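You operate a simulated robot arm through the tools that you are given. There is no shell and no other tool. Be economical: measure what you need, move in short steps, check, and stop when the job is done.

You run a simulated two-armed robot. Do the job below in one go: nothing can be reset, and whatever is moved stays where it is left.

Task
Wipe tub one with the green pad, then roll out its dent.
Fine: put the pad back and swing the rollers back. What is to be rubbed or washed off counts as gone when no trace of it is left.

It is judged by the outcome, as a careful person would: the job done as asked, and still so three seconds after it is handed in. It fails if anything else is knocked over, pushed out of place, dropped, spilled or broken.

Robot
Two 6-joint arms with two-finger parallel grippers on one trunk, on a base that drives. Base frame: it is fixed to the floor where the robot stands at the start and does not move with it; the origin is under the middle of the robot, x ahead of it, y to its left, z up; the surface under the hand at the start is at about z = 0.75. Lengths are in m, angles in degrees, forces in N, time in s.
The left shoulder is at the start at [0.08, 0.216, 1.597], the right one opposite. With the tool pointing down near the work surface each hand reaches from about 0.1 to 0.6 m from the robot's upright axis, wherever it stands, measured 20 degrees to its own side. Places, roughly: block of the rim roller [0.6, -0.3, 0.8]; round ring with three brass rollers [0.6, -0.3, 0.8]. Payload 3.43 kg a hand.
The tool frame of a hand sits at the grasp point between the pads (the TCP): z along the fingers, y along the line on which they close. The tips reach 0.03 m beyond it. Largest opening 0.094 m; finger width 0.028, thickness 0.01; the body of the gripper, 0.05 by 0.096 m, starts 0.055 m behind the TCP.
Orientation is told as [roll, pitch, yaw] about the base's x, y, z axes, in that order, counted from this pose: with the fingers straight down and closing along the base's y, the tool's x points along the base's -x, its y along +y and its z along -z.

Tools
- The arms move only by the tool servo_tool. It takes "left_increments", "right_increments" or both (then of equal length, played together; a hand with none holds still); each is a list of rows, each a list of 7 numbers: the gripper command, from -1 (fully open) to 1 (shut), values between in proportion, then the shift along the base's x, y, z in mm, then the turn, a rotation vector about the base's x, y, z in degrees. In form: [[fingers, dx, dy, dz, wx, wy, wz], ...]. A call has 1 to 12 rows; each row shifts and turns the commanded pose from where the row before left it. Each row takes 0.2 s and may step no farther than 0.05 m and 8.6 degrees from the row before; otherwise, or with a gripper value out of range, the whole call is refused. Where a pose cannot be reached the arm comes as near as it can. A force on the tool above 60 N (or 10 N above the force at the start of the call, whichever is more), or a blocked arm, ends the call early, and 0.2 s more pass. Each finger travels about 0.072 m/s and halts on what it meets, pressing with about 38 N; the grip force reading is that of the motor and also rises with nothing between the fingers. The clock runs only during rows and for 0.2 s after the last one: add rows that do not move to give the fingers time. It gives the time, the measured TCP pose, the force on the tool (base axes), the opening and the grip force at its end, in the units of the frame above (readings bear some noise), with the torque about the TCP (base axes, N m) and any sound that the robot's microphone picked up, and new pictures: "pictures" is both (left out), scene, wrist or none (wrist: the cameras of the hands that moved).
- Cameras (640 x 400 px; columns grow to the right, rows downward): "scene" is now at [0.0937, 0.0022, 1.731]; the picture's right is [-0.13, -0.99, 0.00], its down [-0.89, 0.12, -0.44] and it looks along [0.44, -0.06, -0.90] (base axes); focal length 282 px, centre (320, 200). "left" rides on the left gripper at [0.076, -0.014, -0.103] in its tool frame; the picture's right is [0.18, 0.98, 0.00], its down [-0.75, 0.14, -0.64] and it looks along [-0.63, 0.12, 0.77] (tool axes); focal length 243 px, centre (320, 200). "right" rides on the right gripper at [0.076, 0.014, -0.103] in its tool frame; the picture's right is [-0.18, 0.98, 0.00], its down [-0.75, -0.14, -0.64] and it looks along [-0.63, -0.12, 0.77] (tool axes); focal length 243 px, centre (320, 200). There is no depth. A picture from a camera that has moved, and an enlarged one, comes with that camera's place and axes in the base frame and with its lens. The place of the scene camera against the robot may be out by one fixed shift of up to 0.018 m in any direction.
- slide_trunk(by): slides the trunk up (or, below 0, down) by that many m; the arms and the scene camera ride with it, the base frame stays. It gives what a move gives, with no picture.
- roll_base(legs): drives the robot by 1 to 6 legs, each [ahead, left, turn to the left] in m, m and degrees, along the robot's own axes; the way and the turn of a leg run together, so that a leg with both is an arc; at most 1.5 m and 180 degrees a leg. The arms and the cameras ride along, it lands a little off, and it stops where it bumps. It gives what a move gives, and a new picture of the scene camera.
- head_to(pan, tilt): turns the head with the scene camera to pan (to the left, within 86 degrees either way) and tilt (down, from -29 to 69), counted from straight ahead of the robot. It gives what a move gives, and a new picture of the scene camera.
- inspect(camera, box): a new picture of the part [left, top, right, bottom] of that camera's present view, enlarged. No time passes.
- job_done(): hands the job in; it is judged then, once.

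Go step by step. Nothing tells you exact positions but the pictures and the camera data: compare them with the known pose of the tool, close in by small moves and look again before you grip or let go. The budget is 120 turns and 260 pictures, counting those below and the enlarged ones. Unless the task says otherwise, let go and move clear before handing in, and close with one line.

The tools are called after "Emit:" as name(argument=value, ...) on one line, values as JSON. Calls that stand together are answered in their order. servo_tool: Moves the arms, as the interface text tells. Its arguments: {"type":"object","properties":{"left_increments":{"type":"array"},"right_increments":{"type":"array"},"pictures":{"type":"string","enum":["both","scene","wrist","none"]}},"required":[]} The other tools are called the same way: slide_trunk (by) slides the trunk up or down; roll_base (legs) drives the base; head_to (pan, tilt) turns the head that bears the scene camera; inspect (camera, box) takes an enlarged picture of a part of a camera's view; job_done () hands the job in.

At the start:

```text
time: 0.0
left_tcp_pos: [0.5602, 0.2377, 1.0696]
left_orientation: [0.0, 0.0, 0.0]
left_wrist_force: [0.1, -0.2, 0.5]
left_ft_torque: [0.02, 0.02, 0.0]
left_width: 0.0941
left_finger_force: 0.1
right_tcp_pos: [0.4239, -0.1782, 0.9998]
right_orientation: [0.0, 0.1, 0.0]
right_wrist_force: [0.3, -0.2, 0.7]
right_ft_torque: [-0.02, -0.01, 0.01]
right_width: 0.094
right_finger_force: 0.1
trunk travel left (down, up): [-0.827, 0.013]
robot x, y, heading: [-0.0024, -0.0008, -0.0]
head pan, tilt: [-7.5, 63.6]
```

scene: 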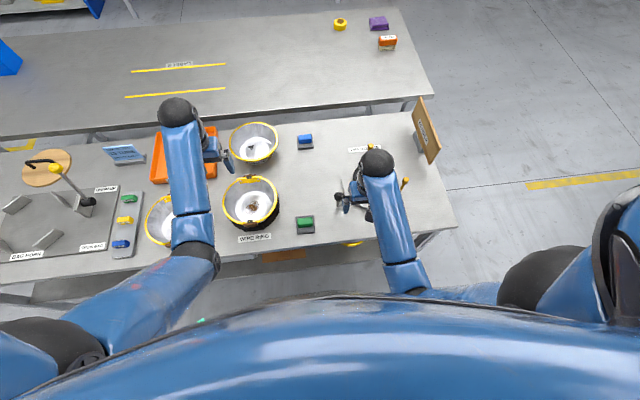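
right: 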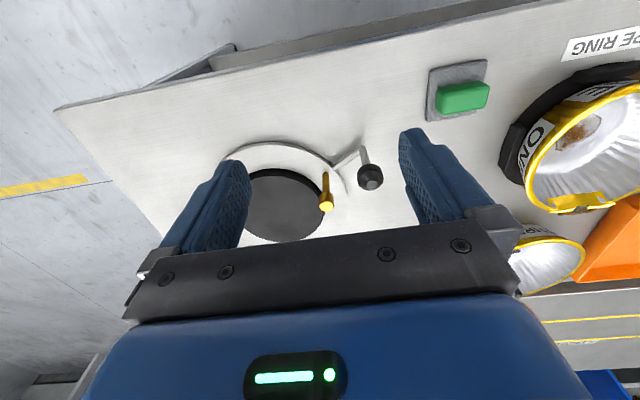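
left: 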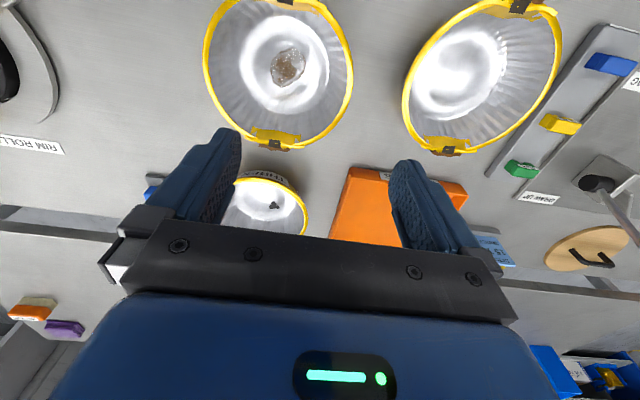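

I see a bench with three tubs; one sits in a "wipe ring", near a green pad. The rim roller is on the right. I'll look closer before moving.

Emit:
inspect(camera="scene", box=[200, 100, 460, 260])

Emit:
inspect(camera="scene", box=[0, 110, 240, 270])

Emit:
inspect(camera="right", box=[160, 20, 640, 300])

Emit:
inspect(camera="left", box=[0, 0, 640, 260])

```text
2.46 times, centred on (330, 180) of scene
camera zoom: at [0.0937, 0.0022, 1.731], right [-0.13, -0.99, 0.0], down [-0.89, 0.12, -0.44], along [0.44, -0.06, -0.9], focal length 694 px, centre (295, 249)
```

zoom: 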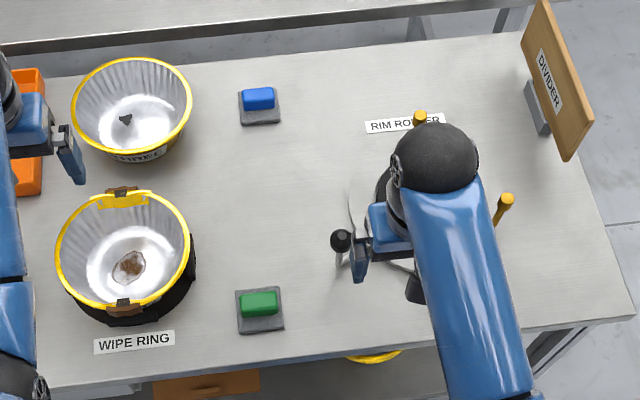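

```text
2.50 times, centred on (120, 190) of scene
camera zoom: at [0.0937, 0.0022, 1.731], right [-0.13, -0.99, 0.0], down [-0.89, 0.12, -0.44], along [0.44, -0.06, -0.9], focal length 705 px, centre (820, 225)
```

zoom: 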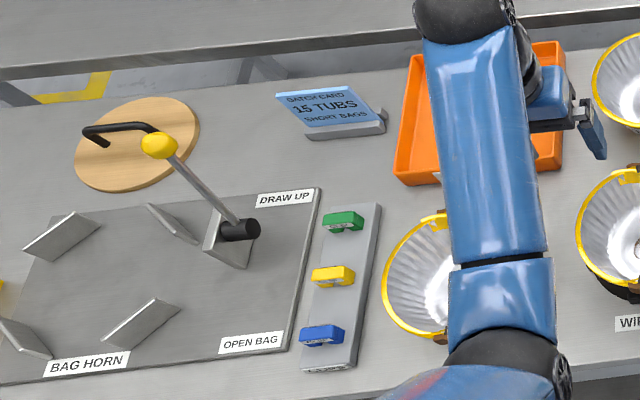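

```text
1.33 times, centred on (400, 160) of right
camera zoom: at [0.3484, -0.1643, 1.1032], right [0.18, 0.98, 0.0], down [0.75, -0.14, 0.64], along [0.63, -0.12, -0.77], focal length 324 px, centre (213, 253)
```

zoom: 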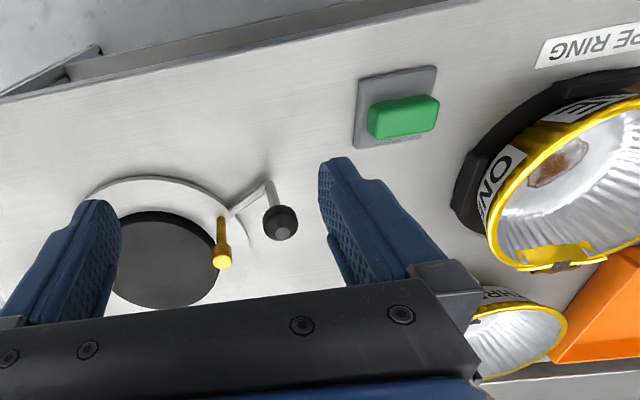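

```text
1.00 times, centred on (320, 130) of left (not enlarged: the box is as wide or as high as the picture)
camera zoom: at [0.4841, 0.2239, 1.1719], right [-0.18, 0.98, 0.0], down [0.75, 0.14, 0.64], along [0.63, 0.12, -0.77], focal length 243 px, centre (320, 270)
```

zoom: 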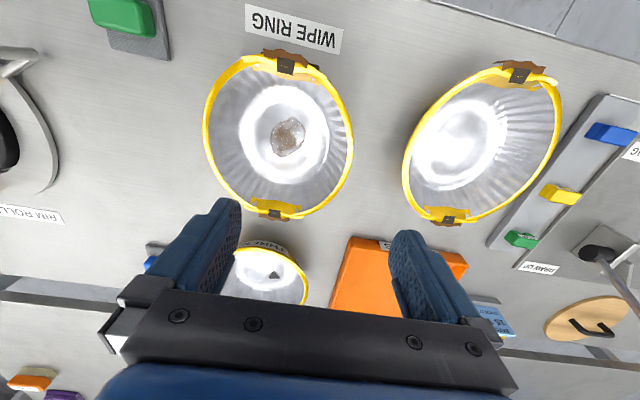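

Tub "ONE" is in the wipe ring with a brown stain at its floor. I'll draw both arms back to see the roller and the whole bench.

Emit:
servo_tool(right_increments=[[-1, -30, -30, 10, 0, 0, 0], [-1, -30, -30, 10, 0, 0, 0], [-1, -30, -30, 10, 0, 0, 0], [-1, -30, -30, 10, 0, 0, 0], [-1, -30, -30, 10, 0, 0, 0], [-1, -30, -30, 10, 0, 0, 0], [-1, -20, -20, 0, 0, 0, 0]], left_increments=[[-1, -40, 20, 10, 0, 0, 0], [-1, -40, 20, 10, 0, 0, 0], [-1, -40, 20, 10, 0, 0, 0], [-1, -40, 20, 10, 0, 0, 0], [-1, -40, 20, 10, 0, 0, 0], [-1, -40, 20, 10, 0, 0, 0], [-1, -30, 20, 0, 0, 0, 0]], pictures="both")

```text
time: 1.6
left_tcp_pos: [0.3254, 0.3707, 1.029]
left_orientation: [0.0, -0.1, 0.0]
left_wrist_force: [-0.5, 0.1, -0.1]
left_ft_torque: [0.01, 0.0, -0.02]
left_width: 0.0939
left_finger_force: 0.1
left hand out of reach, approached as far as the arm can: row 1, 2, 3, 4, 5, 6
right_tcp_pos: [0.2702, -0.3355, 1.0451]
right_orientation: [-1.0, -1.0, 13.1]
right_wrist_force: [0.1, 0.9, 0.4]
right_ft_torque: [-0.01, 0.0, 0.01]
right_width: 0.094
right_finger_force: 0.0
right hand out of reach, approached as far as the arm can: row 4, 5, 6
trunk travel left (down, up): [-0.827, 0.013]
robot x, y, heading: [0.0018, -0.0004, 0.0]
head pan, tilt: [-7.5, 63.6]
stopped in row 7 (right hand): the arm was blocked; the commanded pose is now the measured one
camera scene: at [0.0934, 0.0024, 1.7319], right [-0.13, -0.99, 0.0], down [-0.89, 0.12, -0.44], along [0.44, -0.06, -0.9], focal length 282 px, centre (320, 200)
camera right: at [0.1909, -0.3378, 1.1471], right [-0.04, 1.0, -0.01], down [0.75, 0.04, 0.66], along [0.66, 0.02, -0.75], focal length 243 px, centre (320, 200)
camera left: at [0.2495, 0.3576, 1.1313], right [-0.18, 0.98, 0.0], down [0.75, 0.14, 0.64], along [0.63, 0.12, -0.77], focal length 243 px, centre (320, 200)
```

scene: 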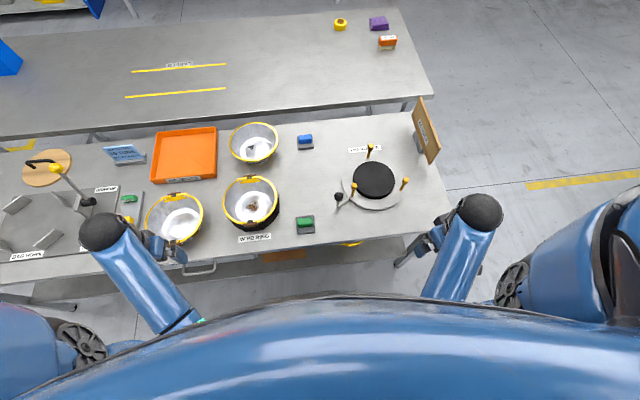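
right: 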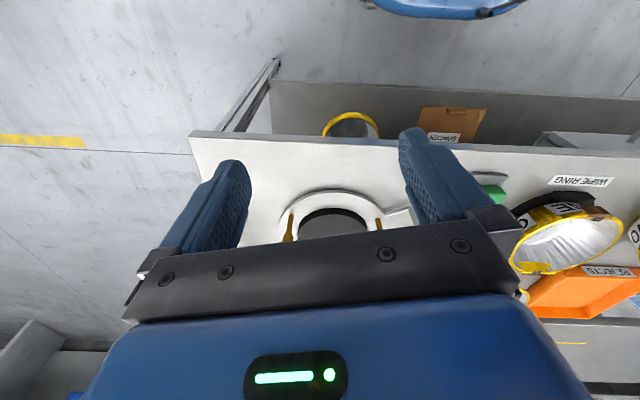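
left: 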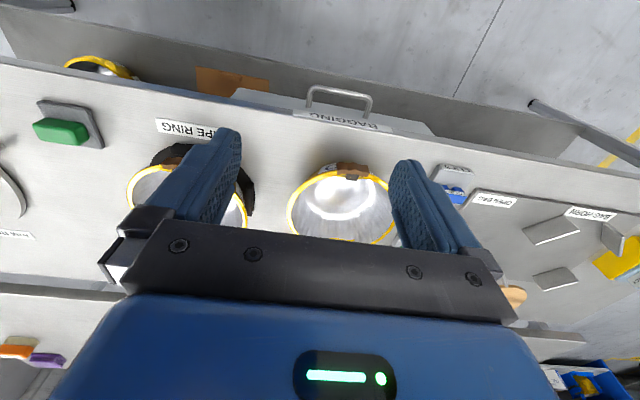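

Emit:
inspect(camera="scene", box=[310, 130, 430, 220])

Emit:
inspect(camera="scene", box=[205, 160, 325, 250])

Emit:
inspect(camera="scene", box=[130, 110, 290, 250])

```text
4.44 times, centred on (370, 175) of scene
camera zoom: at [0.0934, 0.0024, 1.7319], right [-0.13, -0.99, 0.0], down [-0.89, 0.12, -0.44], along [0.44, -0.06, -0.9], focal length 1253 px, centre (98, 311)
```

zoom: 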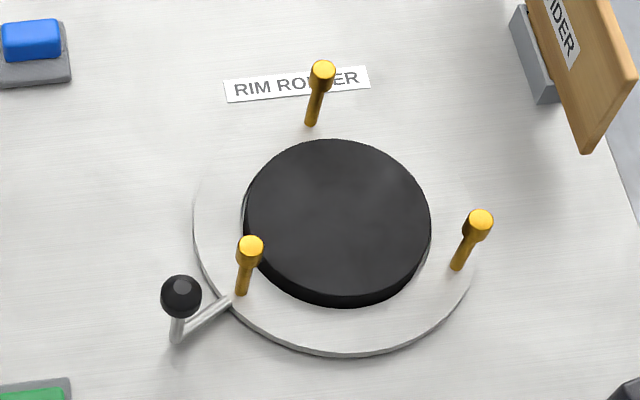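

```text
4.44 times, centred on (265, 205) of scene
camera zoom: at [0.0934, 0.0024, 1.7319], right [-0.13, -0.99, 0.0], down [-0.89, 0.12, -0.44], along [0.44, -0.06, -0.9], focal length 1253 px, centre (564, 178)
```

zoom: 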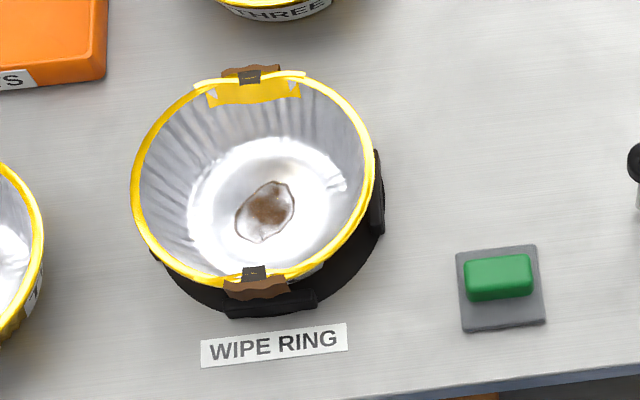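

```text
2.86 times, centred on (210, 180) of scene
camera zoom: at [0.0934, 0.0024, 1.7319], right [-0.13, -0.99, 0.0], down [-0.89, 0.12, -0.44], along [0.44, -0.06, -0.9], focal length 805 px, centre (634, 257)
```

zoom: 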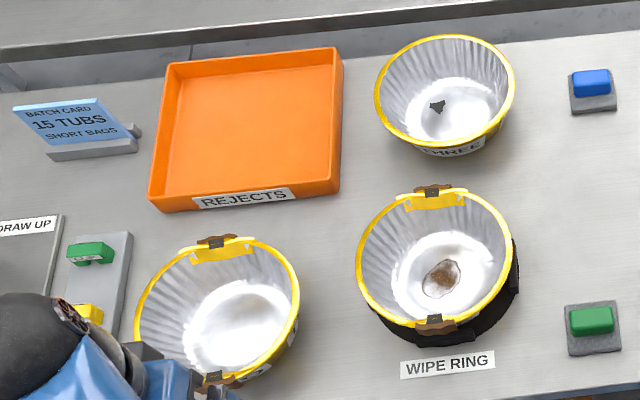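

Next, a close look at tub one with the left wrist camera and at the roller with the right one.

Emit:
servo_tool(left_increments=[[-1, 15, -40, 0, 0, 0, 0], [-1, 15, -40, 0, 0, 0, 0], [-1, 15, -40, 0, 0, 0, 0], [-1, 15, -40, 0, 0, 0, 0], [-1, 15, -30, 0, 0, 0, 0], [-1, 15, 0, 0, 0, 0, 0]], right_increments=[[-1, 35, 10, -10, 0, 0, -3], [-1, 35, 10, -10, 0, 0, -3], [-1, 35, 10, -10, 0, 0, -3], [-1, 35, 10, -10, 0, 0, -3], [-1, 0, 10, -10, 0, 0, -1], [-1, 0, 0, 0, 0, 0, 0]], pictures="both")

```text
time: 3.0
left_tcp_pos: [0.4153, 0.1819, 1.0283]
left_orientation: [0.1, -0.1, 0.1]
left_wrist_force: [-1.2, -0.3, 0.0]
left_ft_torque: [0.01, -0.02, 0.01]
left_width: 0.0938
left_finger_force: 0.1
right_tcp_pos: [0.4092, -0.2879, 0.9942]
right_orientation: [-1.0, -1.0, -0.3]
right_wrist_force: [-0.9, -0.3, -0.5]
right_ft_torque: [0.02, -0.02, 0.01]
right_width: 0.094
right_finger_force: 0.0
trunk travel left (down, up): [-0.827, 0.013]
robot x, y, heading: [0.0001, 0.0027, 0.1]
head pan, tilt: [-7.5, 63.6]
camera scene: at [0.0934, 0.0025, 1.731], right [-0.13, -0.99, 0.0], down [-0.89, 0.12, -0.44], along [0.44, -0.06, -0.9], focal length 282 px, centre (320, 200)
camera right: at [0.3323, -0.2699, 1.0951], right [0.19, 0.98, -0.01], down [0.74, -0.13, 0.66], along [0.64, -0.14, -0.75], focal length 243 px, centre (320, 200)
camera left: at [0.3393, 0.1673, 1.1299], right [-0.19, 0.98, 0.0], down [0.75, 0.14, 0.64], along [0.63, 0.12, -0.77], focal length 243 px, centre (320, 200)
```

scene: 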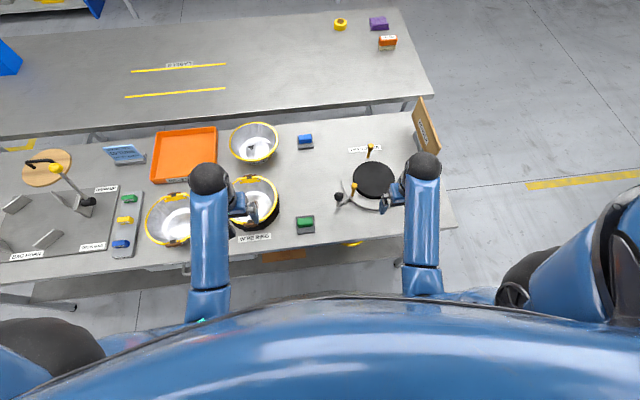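
right: 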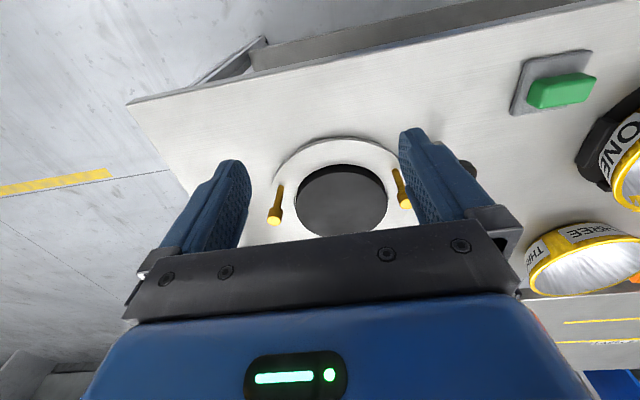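
left: 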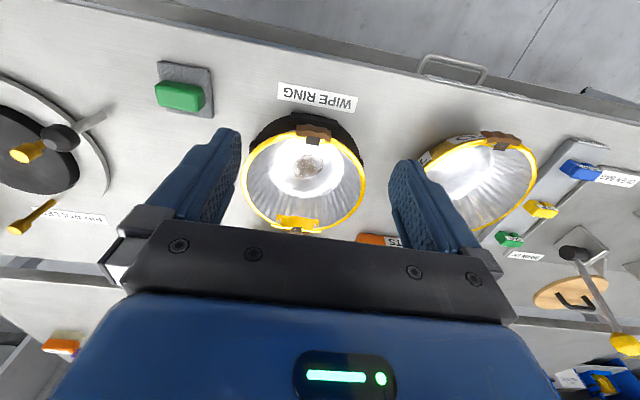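

Emit:
inspect(camera="left", box=[220, 100, 390, 240])

Emit:
inspect(camera="right", box=[240, 120, 420, 250])

Emit:
inspect(camera="left", box=[0, 60, 130, 240])

```text
2.86 times, centred on (305, 170) of left
camera zoom: at [0.3393, 0.1673, 1.1299], right [-0.19, 0.98, 0.0], down [0.75, 0.14, 0.64], along [0.63, 0.12, -0.77], focal length 693 px, centre (363, 286)
```

zoom: 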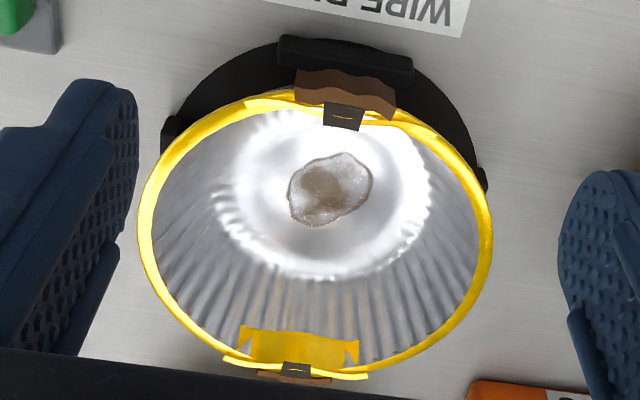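

```text
3.08 times, centred on (330, 185) of right
camera zoom: at [0.3323, -0.2699, 1.0951], right [0.19, 0.98, -0.01], down [0.74, -0.13, 0.66], along [0.64, -0.14, -0.75], focal length 746 px, centre (289, 246)
```

zoom: 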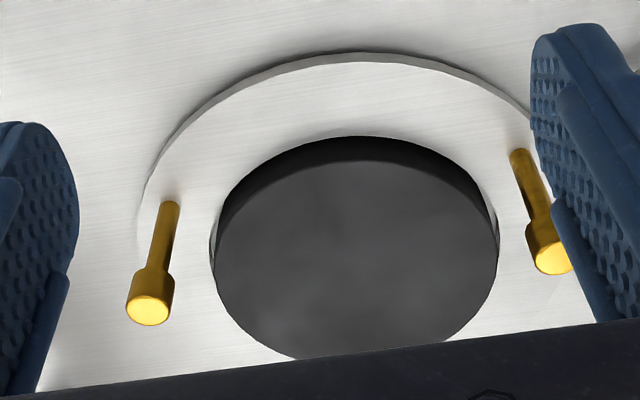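

```text
2.22 times, centred on (65, 150) of left
camera zoom: at [0.3393, 0.1673, 1.1299], right [-0.19, 0.98, 0.0], down [0.75, 0.14, 0.64], along [0.63, 0.12, -0.77], focal length 539 px, centre (887, 311)
```

zoom: 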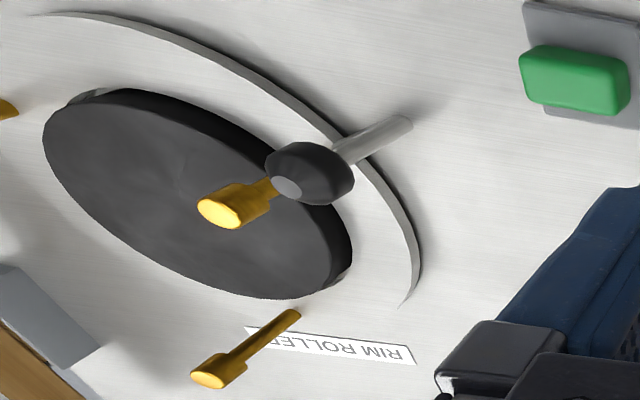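

The roller heads sit at about z 0.83, so the tub probably stands upright on the block with its rim at that height. I'll lower the left hand for a closer look at tub one.

Emit:
servo_tool(left_increments=[[-1, 0, 0, -40, 0, 0, 0], [-1, 0, 0, -40, 0, 0, 0], [-1, 0, 0, -20, 0, 0, 0]], pictures="wrist")

Emit:
inspect(camera="left", box=[200, 20, 420, 240])

```text
time: 3.8
left_tcp_pos: [0.4166, 0.1817, 0.9288]
left_orientation: [0.1, -0.1, 0.0]
left_wrist_force: [0.3, -0.1, 0.0]
left_ft_torque: [0.01, -0.01, 0.03]
left_width: 0.0942
left_finger_force: 0.0
right_tcp_pos: [0.4098, -0.2875, 0.9944]
right_orientation: [-1.0, -1.0, -0.2]
right_wrist_force: [0.6, -0.2, -0.4]
right_ft_torque: [0.01, -0.01, 0.02]
right_width: 0.094
right_finger_force: 0.0
trunk travel left (down, up): [-0.827, 0.013]
robot x, y, heading: [0.0015, -0.0017, 0.4]
head pan, tilt: [-7.5, 63.6]
camera left: at [0.3413, 0.1672, 1.0304], right [-0.18, 0.98, 0.0], down [0.75, 0.14, 0.64], along [0.63, 0.12, -0.77], focal length 243 px, centre (320, 200)
```

left: 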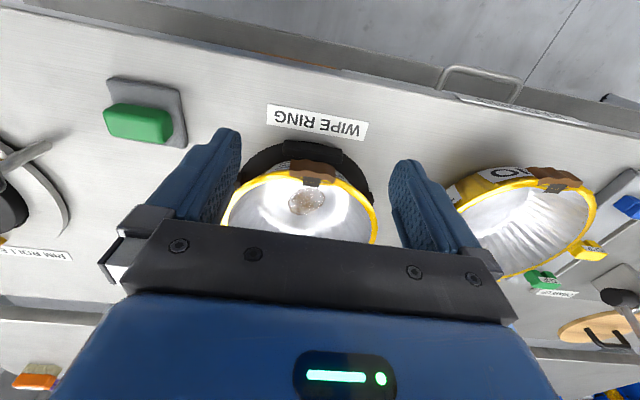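

```text
1.82 times, centred on (310, 130) of left
camera zoom: at [0.3413, 0.1672, 1.0304], right [-0.18, 0.98, 0.0], down [0.75, 0.14, 0.64], along [0.63, 0.12, -0.77], focal length 441 px, centre (338, 327)
```

zoom: 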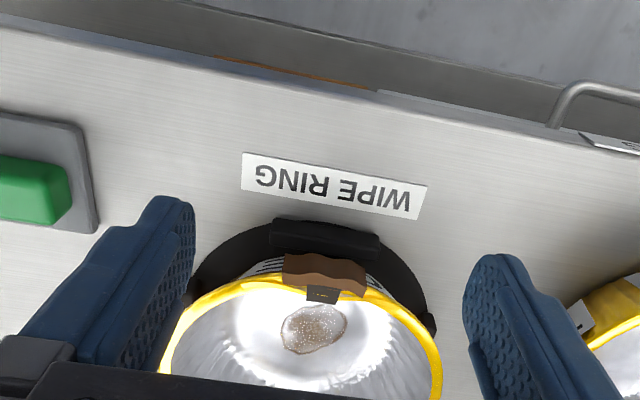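

Tub one is stained on its floor; the green pad lies near (0.48, -0.005). I'll take the left hand over the pad.

Emit:
servo_tool(left_increments=[[-1, 0, -45, 0, 0, 0, 0], [-1, 0, -45, 0, 0, 0, 0], [-1, 0, -45, 0, 0, 0, 0], [-1, 0, -45, -20, 0, 0, 0], [-1, 0, 0, 0, 0, 0, 0]], right_increments=[[-1, -20, -10, 0, 0, 0, 0], [-1, -20, -10, 0, 0, 0, 0], [-1, -20, -10, 0, 0, 0, 0], [-1, -20, -10, 0, 0, 0, 0], [-1, 0, 0, 0, 0, 0, 0]], pictures="both")

Emit:
inspect(camera="left", box=[230, 40, 400, 240])

```text
time: 5.0
left_tcp_pos: [0.4155, -0.0005, 0.9083]
left_orientation: [0.1, -0.2, 0.1]
left_wrist_force: [-0.9, 0.0, -0.8]
left_ft_torque: [0.0, 0.0, 0.01]
left_width: 0.0939
left_finger_force: 0.0
right_tcp_pos: [0.3294, -0.3272, 0.9936]
right_orientation: [-0.9, -1.0, -0.3]
right_wrist_force: [1.2, 0.2, 0.6]
right_ft_torque: [-0.01, 0.03, -0.01]
right_width: 0.094
right_finger_force: 0.2
trunk travel left (down, up): [-0.827, 0.013]
robot x, y, heading: [0.0001, 0.0017, 0.1]
head pan, tilt: [-7.5, 63.6]
camera scene: at [0.0936, 0.0021, 1.731], right [-0.13, -0.99, 0.0], down [-0.89, 0.12, -0.44], along [0.44, -0.06, -0.9], focal length 282 px, centre (320, 200)
camera right: at [0.2515, -0.311, 1.0955], right [0.19, 0.98, -0.01], down [0.74, -0.13, 0.66], along [0.64, -0.13, -0.75], focal length 243 px, centre (320, 200)
camera left: at [0.339, -0.0144, 1.0097], right [-0.19, 0.98, 0.0], down [0.75, 0.14, 0.64], along [0.63, 0.12, -0.77], focal length 243 px, centre (320, 200)
```

scene: 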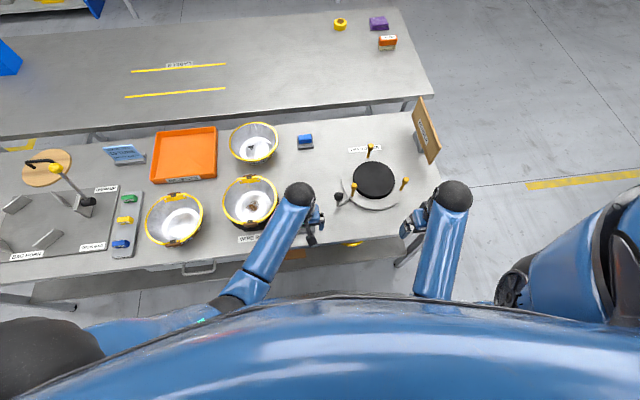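
right: 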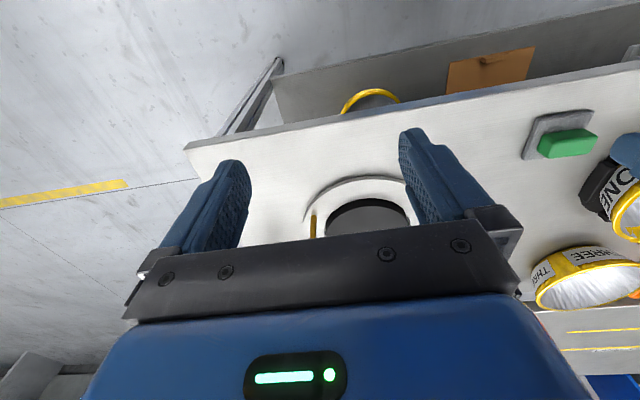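
left: 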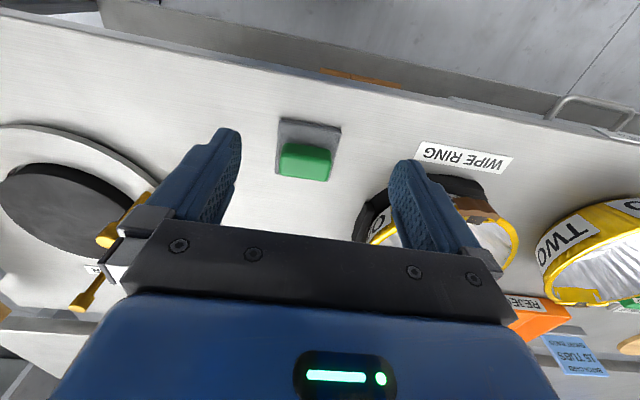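

```text
2.00 times, centred on (315, 140) of left
camera zoom: at [0.339, -0.0144, 1.0097], right [-0.19, 0.98, 0.0], down [0.75, 0.14, 0.64], along [0.63, 0.12, -0.77], focal length 485 px, centre (330, 320)
```

zoom: 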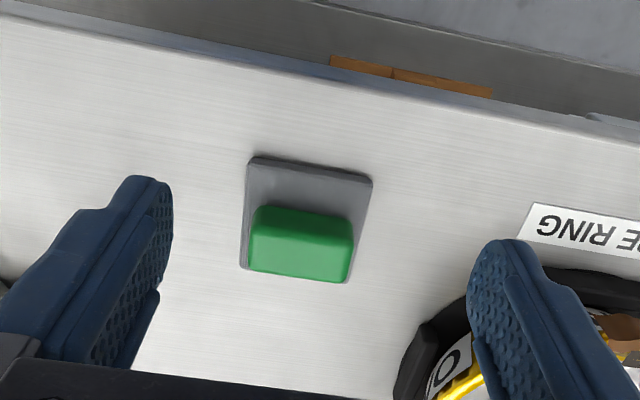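

The pad is aligned with the hand, centred near (0.483, -0.003). I'll move over it and partway down.

Emit:
servo_tool(left_increments=[[-1, 34, -1, 0, 0, 0, 0], [-1, 34, -1, 0, 0, 0, 0], [-1, 0, 0, -35, 0, 0, 0], [-1, 0, 0, -35, 0, 0, 0], [-1, 0, 0, 0, 0, 0, 0]], pictures="both")

Emit:
inspect(camera="scene", box=[270, 170, 350, 250])

```text
time: 6.2
left_tcp_pos: [0.4834, -0.0029, 0.8393]
left_orientation: [0.1, -0.2, 0.0]
left_wrist_force: [-0.1, 0.3, 0.1]
left_ft_torque: [0.02, -0.02, -0.02]
left_width: 0.0939
left_finger_force: 0.0
right_tcp_pos: [0.3298, -0.3281, 0.9929]
right_orientation: [-1.1, -0.9, -0.3]
right_wrist_force: [-0.1, 0.4, -0.7]
right_ft_torque: [-0.01, -0.01, 0.03]
right_width: 0.0941
right_finger_force: 0.0
trunk travel left (down, up): [-0.827, 0.013]
robot x, y, heading: [0.0019, -0.0045, 0.1]
head pan, tilt: [-7.5, 63.6]
camera scene: at [0.0945, 0.0017, 1.731], right [-0.13, -0.99, 0.0], down [-0.89, 0.12, -0.44], along [0.44, -0.06, -0.9], focal length 282 px, centre (320, 200)
camera left: at [0.4079, -0.0163, 0.9409], right [-0.18, 0.98, 0.0], down [0.75, 0.14, 0.64], along [0.63, 0.12, -0.77], focal length 243 px, centre (320, 200)
```

scene: 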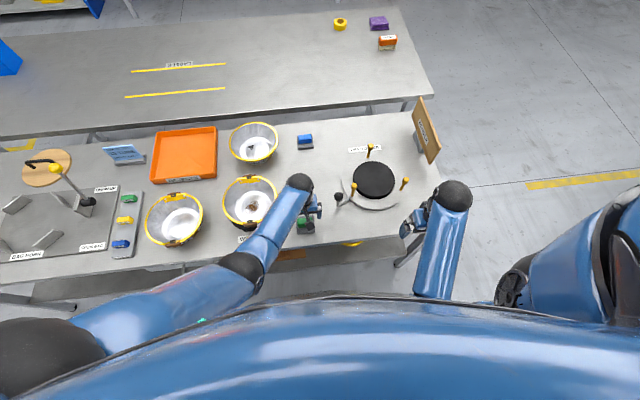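
left: 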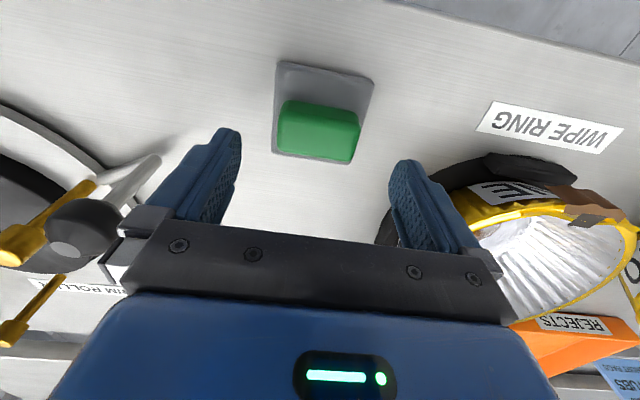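

```text
5.00 times, centred on (310, 210) of scene
camera zoom: at [0.0945, 0.0017, 1.731], right [-0.13, -0.99, 0.0], down [-0.89, 0.12, -0.44], along [0.44, -0.06, -0.9], focal length 1409 px, centre (370, 150)
```

zoom: 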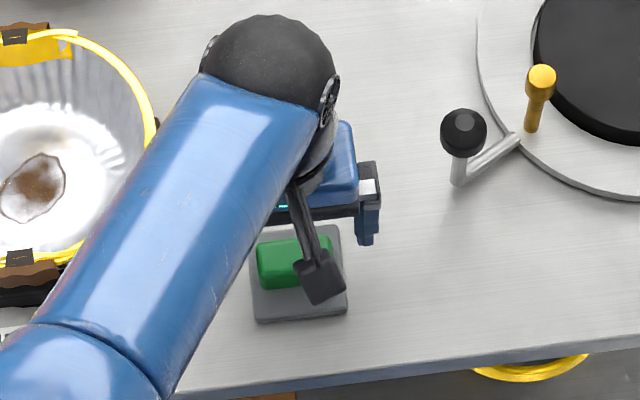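

Aligned over the pad; descending the rest of the way in force-watched steps.

Emit:
servo_tool(left_increments=[[-1, 0, 0, -20, 0, 0, 0], [-1, 0, 0, -17, 0, 0, 0], [-1, 0, 0, 0, 0, 0, 0]], pictures="wrist")

Emit:
inspect(camera="left", box=[220, 40, 420, 240])

```text
time: 7.0
left_tcp_pos: [0.4836, -0.0013, 0.8015]
left_orientation: [0.1, -0.1, 0.1]
left_wrist_force: [0.2, -0.2, 0.2]
left_ft_torque: [-0.01, -0.02, -0.01]
left_width: 0.0941
left_finger_force: 0.1
right_tcp_pos: [0.3299, -0.3277, 0.9925]
right_orientation: [-1.0, -1.0, -0.3]
right_wrist_force: [1.1, 0.0, -0.8]
right_ft_torque: [0.0, -0.01, 0.01]
right_width: 0.0941
right_finger_force: 0.1
trunk travel left (down, up): [-0.827, 0.013]
robot x, y, heading: [0.0012, 0.0009, 0.1]
head pan, tilt: [-7.5, 63.6]
camera left: at [0.4079, -0.0148, 0.9034], right [-0.18, 0.98, 0.0], down [0.75, 0.14, 0.64], along [0.63, 0.12, -0.76], focal length 243 px, centre (320, 200)
```

left: 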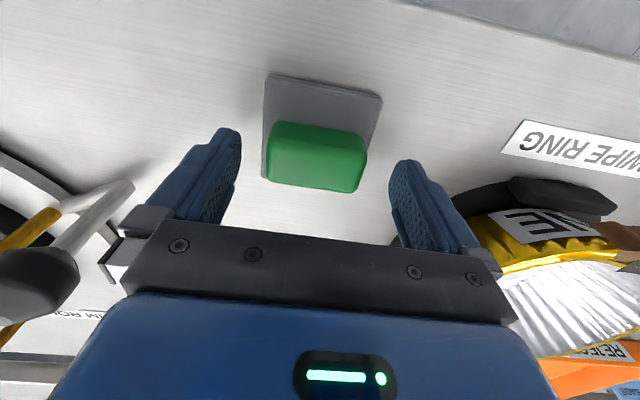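

```text
2.00 times, centred on (320, 140) of left
camera zoom: at [0.4079, -0.0148, 0.9034], right [-0.18, 0.98, 0.0], down [0.75, 0.14, 0.64], along [0.63, 0.12, -0.76], focal length 485 px, centre (320, 320)
```

zoom: 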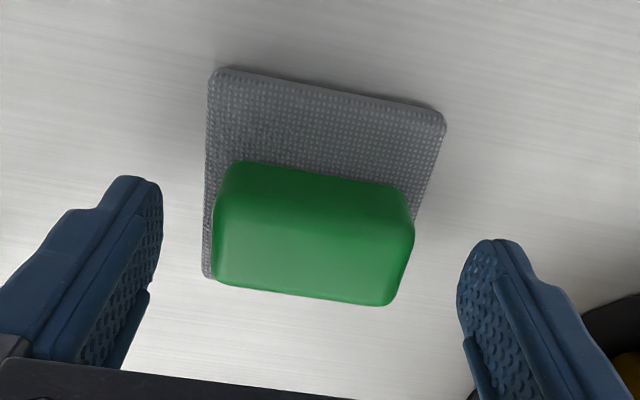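

Fingers straddle the pad well. I'll go 4 mm lower, close, and check.

Emit:
servo_tool(left_increments=[[-1, 0, -2, -4, 0, 0, 0], [0.2, 0, 0, 0, 0, 0, 0], [1, 0, 0, 0, 0, 0, 0], [1, 0, 0, 0, 0, 0, 0], [1, 0, 0, 0, 0, 0, 0]], pictures="wrist")

```text
time: 8.2
left_tcp_pos: [0.4835, -0.0018, 0.7978]
left_orientation: [0.0, -0.1, 0.0]
left_wrist_force: [-0.1, 0.0, 1.1]
left_ft_torque: [-0.01, -0.01, -0.02]
left_width: 0.0549
left_finger_force: 38.1
right_tcp_pos: [0.3298, -0.3276, 0.9934]
right_orientation: [-0.9, -1.1, -0.4]
right_wrist_force: [0.2, 0.3, -0.5]
right_ft_torque: [0.01, -0.02, 0.01]
right_width: 0.0941
right_finger_force: 0.1
trunk travel left (down, up): [-0.827, 0.013]
robot x, y, heading: [0.0002, -0.0029, -0.3]
head pan, tilt: [-7.5, 63.6]
camera left: at [0.4083, -0.017, 0.8993], right [-0.18, 0.98, 0.0], down [0.75, 0.14, 0.64], along [0.63, 0.12, -0.77], focal length 243 px, centre (320, 200)
```

left: 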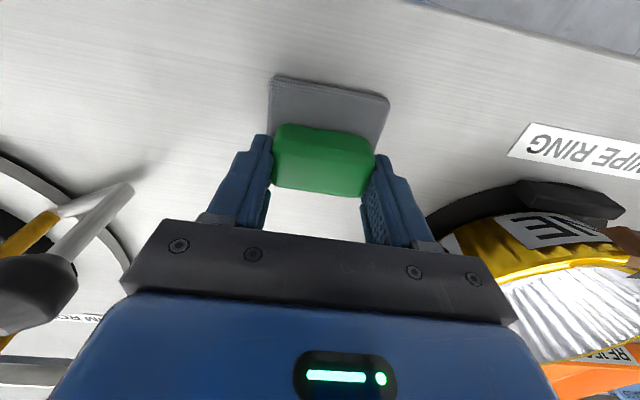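

The pad is held (0.055 wide). Lifting it and carrying it above tub one.

Emit:
servo_tool(left_increments=[[1, 0, 0, 30, 0, 0, 0], [1, 0, 0, 45, 0, 0, 0], [1, 0, 0, 45, 0, 0, 0], [1, 0, 45, 0, 0, 0, 0], [1, 0, 45, 0, 0, 0, 0], [1, 0, 45, 0, 0, 0, 0], [1, 0, 50, 0, 0, 0, 0], [1, 40, 5, 0, 0, 0, 0], [1, 0, 0, 0, 0, 0, 0]], pictures="both")

Emit:
inspect(camera="left", box=[200, 0, 440, 240])

Emit:
inspect(camera="scene", box=[280, 180, 360, 250])

```text
time: 10.2
left_tcp_pos: [0.5233, 0.1875, 0.9193]
left_orientation: [0.1, -0.1, 0.0]
left_wrist_force: [0.4, 0.7, 0.1]
left_ft_torque: [0.01, 0.0, 0.0]
left_width: 0.0
left_finger_force: 33.1
right_tcp_pos: [0.331, -0.3282, 0.9933]
right_orientation: [-1.0, -0.9, -0.3]
right_wrist_force: [0.1, -0.2, -0.8]
right_ft_torque: [0.01, 0.01, -0.03]
right_width: 0.0938
right_finger_force: 0.1
trunk travel left (down, up): [-0.827, 0.013]
robot x, y, heading: [-0.0008, 0.002, -0.1]
head pan, tilt: [-7.5, 63.6]
camera scene: at [0.0947, 0.0014, 1.7309], right [-0.13, -0.99, 0.0], down [-0.89, 0.12, -0.44], along [0.44, -0.06, -0.9], focal length 282 px, centre (320, 200)
camera left: at [0.4481, 0.1729, 1.0211], right [-0.18, 0.98, 0.0], down [0.75, 0.14, 0.64], along [0.63, 0.12, -0.77], focal length 243 px, centre (320, 200)
```

scene: 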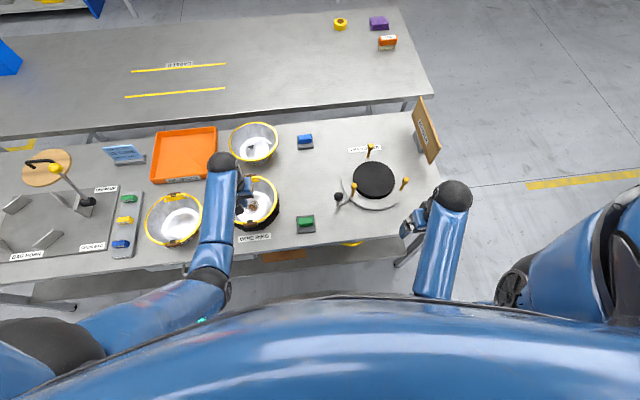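
left: 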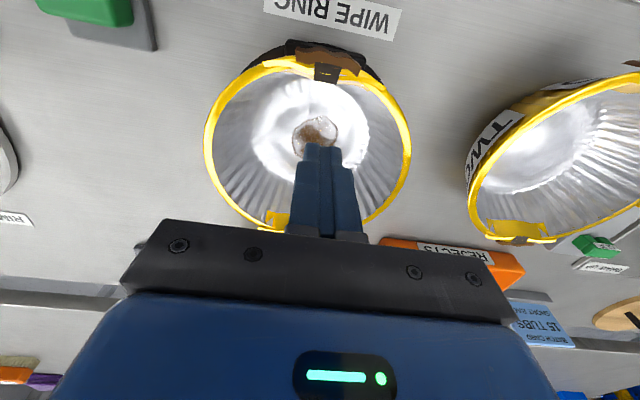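

```text
1.67 times, centred on (320, 120) of left
camera zoom: at [0.4481, 0.1729, 1.0211], right [-0.18, 0.98, 0.0], down [0.75, 0.14, 0.64], along [0.63, 0.12, -0.77], focal length 404 px, centre (320, 333)
```

zoom: 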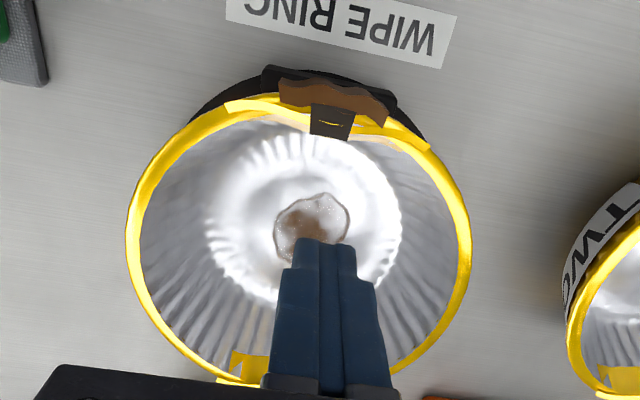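

```text
5.71 times, centred on (320, 215) of scene
camera zoom: at [0.0947, 0.0014, 1.7309], right [-0.13, -0.99, 0.0], down [-0.89, 0.12, -0.44], along [0.44, -0.06, -0.9], focal length 1611 px, centre (320, 114)
```

zoom: 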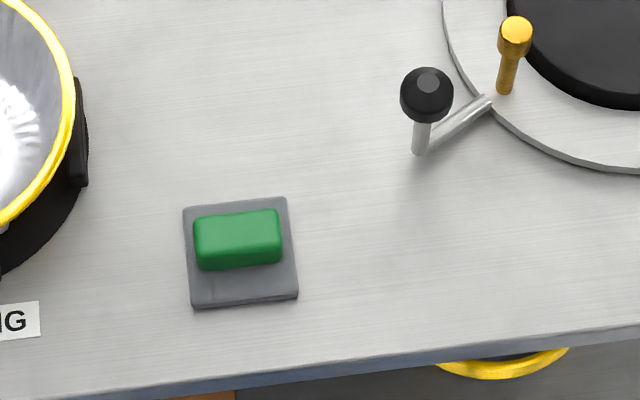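

The pad slipped out and stayed on its grey (grippy-looking) holder. I'll go back, grip deeper and lift slowly.

Emit:
servo_tool(left_increments=[[-1, -40, -5, 0, 0, 0, 0], [-1, 0, -50, 0, 0, 0, 0], [-1, 0, -45, 0, 0, 0, 0], [-1, 0, -45, 0, 0, 0, 0], [-1, 0, -44, 0, 0, 0, 0], [-1, 0, 0, -45, 0, 0, 0], [-1, 0, 0, -45, 0, 0, 0], [-1, 0, 0, -30, 0, 0, 0], [-1, 0, 0, -4, 0, 0, 0], [-1, 0, 0, -3, 0, 0, 0], [-1, 0, 0, 0, 0, 0, 0]], pictures="wrist")

Emit:
inspect(camera="left", box=[220, 40, 420, 240])

```text
time: 12.6
left_tcp_pos: [0.4831, -0.0013, 0.7905]
left_orientation: [0.1, -0.2, 0.0]
left_wrist_force: [-0.1, 0.6, 0.1]
left_ft_torque: [0.0, 0.02, 0.04]
left_width: 0.0941
left_finger_force: 0.1
right_tcp_pos: [0.3298, -0.3267, 0.9933]
right_orientation: [-1.1, -1.0, -0.4]
right_wrist_force: [0.0, -0.5, -0.4]
right_ft_torque: [0.01, 0.03, 0.01]
right_width: 0.0942
right_finger_force: 0.0
trunk travel left (down, up): [-0.827, 0.013]
robot x, y, heading: [0.0002, 0.0039, 0.1]
head pan, tilt: [-7.5, 63.6]
camera left: at [0.4074, -0.0154, 0.8916], right [-0.18, 0.98, 0.0], down [0.75, 0.14, 0.64], along [0.63, 0.12, -0.77], focal length 243 px, centre (320, 200)
```

left: 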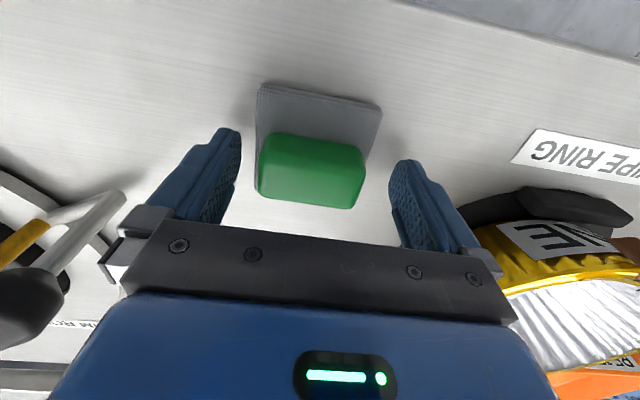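

```text
2.00 times, centred on (320, 140) of left
camera zoom: at [0.4074, -0.0154, 0.8916], right [-0.18, 0.98, 0.0], down [0.75, 0.14, 0.64], along [0.63, 0.12, -0.77], focal length 485 px, centre (320, 320)
```

zoom: 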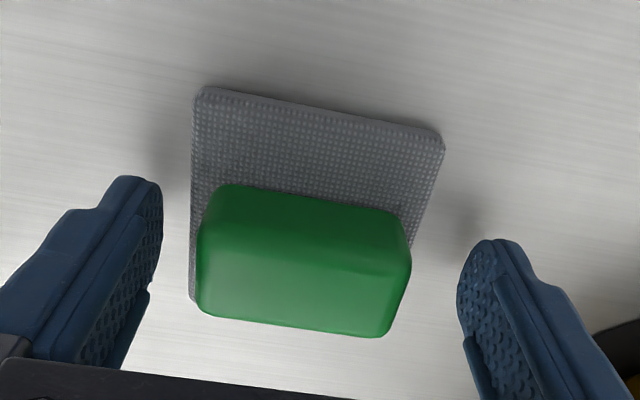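

Pad is centred; tips now near its base. Closing and lifting slowly.

Emit:
servo_tool(left_increments=[[-1, 1, -3, 0, 0, 0, 0], [1, 0, 0, 0, 0, 0, 0], [1, 0, 0, 0, 0, 0, 0], [1, 0, 0, 0, 0, 0, 0], [1, 0, 0, 0, 0, 0, 0], [1, 0, 0, 2, 0, 0, 0], [1, 0, 0, 3, 0, 0, 0], [1, 0, 0, 4, 0, 0, 0], [1, 0, 0, 5, 0, 0, 0], [1, 0, 0, 6, 0, 0, 0], [1, 0, 0, 0, 0, 0, 0]], pictures="wrist")

```text
time: 15.0
left_tcp_pos: [0.4839, -0.0063, 0.8104]
left_orientation: [0.2, -0.1, 0.0]
left_wrist_force: [0.4, 0.5, -0.3]
left_ft_torque: [0.04, -0.01, 0.03]
left_width: 0.0691
left_finger_force: 38.1
right_tcp_pos: [0.3291, -0.329, 0.9931]
right_orientation: [-0.9, -1.0, -0.3]
right_wrist_force: [-0.3, -0.3, -0.1]
right_ft_torque: [0.04, 0.02, 0.02]
right_width: 0.0941
right_finger_force: 0.0
trunk travel left (down, up): [-0.827, 0.013]
robot x, y, heading: [0.0019, -0.0012, -0.0]
head pan, tilt: [-7.5, 63.6]
camera left: at [0.4082, -0.0191, 0.912], right [-0.18, 0.98, 0.0], down [0.75, 0.14, 0.64], along [0.63, 0.12, -0.77], focal length 243 px, centre (320, 200)
```

left: 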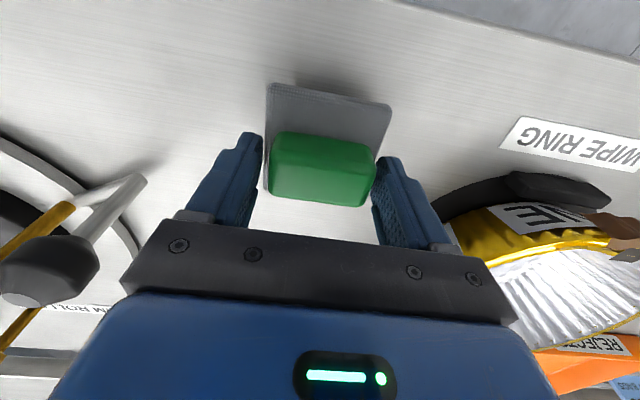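

The deeper grip caught the holder itself, which came up with the pad. I'll set it straight back down and release, then grip just above it.

Emit:
servo_tool(left_increments=[[1, 0, 0, -7, 0, 0, 0], [1, 0, 0, -7, 0, 0, 0], [1, 0, 1, -6, 0, 0, 0], [1, 0, 0, 0, 0, 0, 0], [-1, 0, 0, 0, 0, 0, 0], [-1, 0, 0, 0, 0, 0, 0], [-1, 0, 0, 5, 0, 0, 0], [-1, 0, 0, 0, 0, 0, 0]], pictures="wrist")

Emit:
inspect(camera="left", box=[220, 40, 420, 240])

```text
time: 16.8
left_tcp_pos: [0.4827, -0.0033, 0.7961]
left_orientation: [0.2, -0.1, 0.0]
left_wrist_force: [-0.1, 0.4, 0.0]
left_ft_torque: [-0.03, -0.01, 0.02]
left_width: 0.094
left_finger_force: 0.0
right_tcp_pos: [0.3288, -0.3278, 0.9937]
right_orientation: [-1.0, -1.0, -0.4]
right_wrist_force: [0.5, -0.3, -0.2]
right_ft_torque: [0.0, -0.01, 0.02]
right_width: 0.0939
right_finger_force: 0.1
trunk travel left (down, up): [-0.827, 0.013]
robot x, y, heading: [-0.002, 0.0004, 0.0]
head pan, tilt: [-7.5, 63.6]
camera left: at [0.408, -0.0177, 0.8976], right [-0.18, 0.98, 0.0], down [0.75, 0.14, 0.64], along [0.63, 0.12, -0.77], focal length 243 px, centre (320, 200)
```

left: 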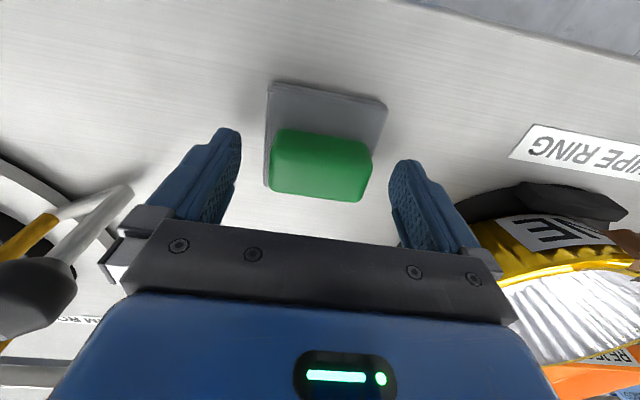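

```text
2.00 times, centred on (320, 140) of left
camera zoom: at [0.408, -0.0177, 0.8976], right [-0.18, 0.98, 0.0], down [0.75, 0.14, 0.64], along [0.63, 0.12, -0.77], focal length 485 px, centre (320, 320)
```

zoom: 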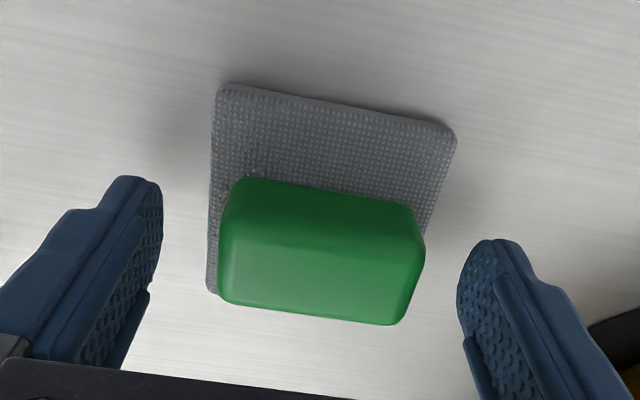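

Holder is back in place with the pad on it. Gripping the pad just above the holder and lifting very slowly.

Emit:
servo_tool(left_increments=[[1, 0, 0, 1, 0, 0, 0], [1, 0, 0, 0, 0, 0, 0], [1, 0, 0, 0, 0, 0, 0], [1, 0, 0, 0, 0, 0, 0], [1, 0, 0, 0, 0, 0, 0], [1, 0, 0, 1, 0, 0, 0], [1, 0, 0, 2, 0, 0, 0], [1, 0, 0, 3, 0, 0, 0], [1, 0, 0, 4, 0, 0, 0], [1, 0, 0, 5, 0, 0, 0], [1, 0, 0, 5, 0, 0, 0], [1, 0, 0, 0, 0, 0, 0]], pictures="wrist")

Emit:
inspect(camera="left", box=[220, 40, 420, 240])

```text
time: 19.4
left_tcp_pos: [0.4853, -0.004, 0.816]
left_orientation: [0.1, -0.1, 0.0]
left_wrist_force: [0.2, 0.0, -0.6]
left_ft_torque: [-0.01, 0.02, -0.03]
left_width: 0.0548
left_finger_force: 37.7
right_tcp_pos: [0.3294, -0.3271, 0.9938]
right_orientation: [-1.0, -1.0, -0.3]
right_wrist_force: [-0.5, 0.6, 0.0]
right_ft_torque: [0.0, 0.0, -0.01]
right_width: 0.094
right_finger_force: 0.1
trunk travel left (down, up): [-0.827, 0.013]
robot x, y, heading: [-0.0006, 0.0015, 0.2]
head pan, tilt: [-7.5, 63.6]
camera left: at [0.4084, -0.0175, 0.9181], right [-0.18, 0.98, 0.0], down [0.75, 0.14, 0.64], along [0.63, 0.12, -0.77], focal length 243 px, centre (320, 200)
```

left: 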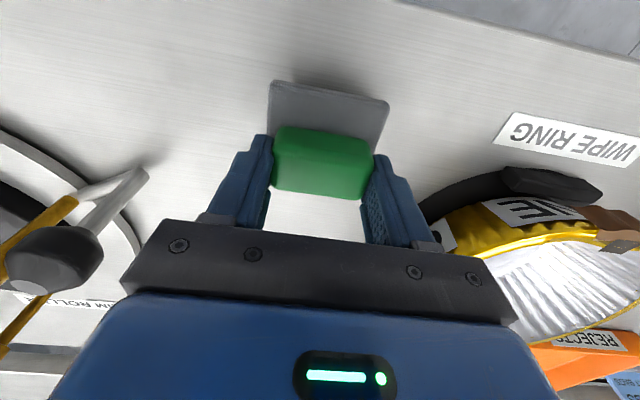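

```text
2.00 times, centred on (320, 140) of left
camera zoom: at [0.4084, -0.0175, 0.9181], right [-0.18, 0.98, 0.0], down [0.75, 0.14, 0.64], along [0.63, 0.12, -0.77], focal length 485 px, centre (320, 320)
```

zoom: 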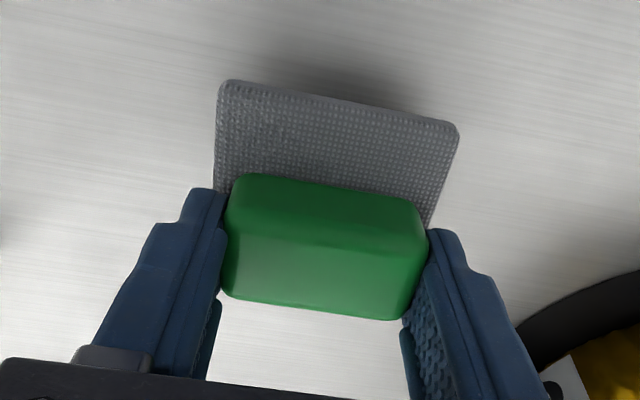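

The grey scrubbing plate comes along: it is simply the sole of the green pad. It holds now; I'll lift and carry it gently.

Emit:
servo_tool(left_increments=[[1, 0, 0, 8, 0, 0, 0], [1, 0, 0, 12, 0, 0, 0], [1, 0, 0, 15, 0, 0, 0], [1, 0, 0, 15, 0, 0, 0], [1, 0, 0, 15, 0, 0, 0], [1, 0, 0, 15, 0, 0, 0], [1, 0, 0, 15, 0, 0, 0], [1, 0, 0, 0, 0, 0, 0]], pictures="wrist")

```text
time: 21.2
left_tcp_pos: [0.4844, -0.0016, 0.9114]
left_orientation: [0.1, -0.1, 0.1]
left_wrist_force: [0.1, -0.3, 0.4]
left_ft_torque: [0.01, -0.01, -0.01]
left_width: 0.0553
left_finger_force: 37.9
right_tcp_pos: [0.3294, -0.327, 0.9925]
right_orientation: [-1.0, -1.0, -0.2]
right_wrist_force: [-0.2, 0.3, 0.0]
right_ft_torque: [0.0, 0.01, 0.03]
right_width: 0.0938
right_finger_force: 0.1
trunk travel left (down, up): [-0.827, 0.013]
robot x, y, heading: [-0.0011, 0.0011, 0.1]
head pan, tilt: [-7.5, 63.6]
camera left: at [0.4082, -0.0161, 1.0134], right [-0.18, 0.98, 0.0], down [0.75, 0.14, 0.64], along [0.63, 0.12, -0.77], focal length 243 px, centre (320, 200)
```

left: 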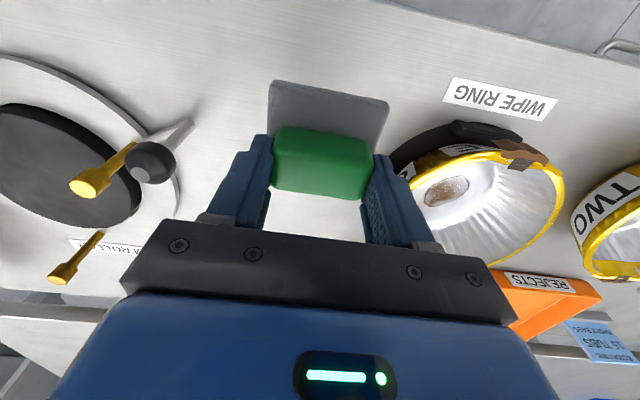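

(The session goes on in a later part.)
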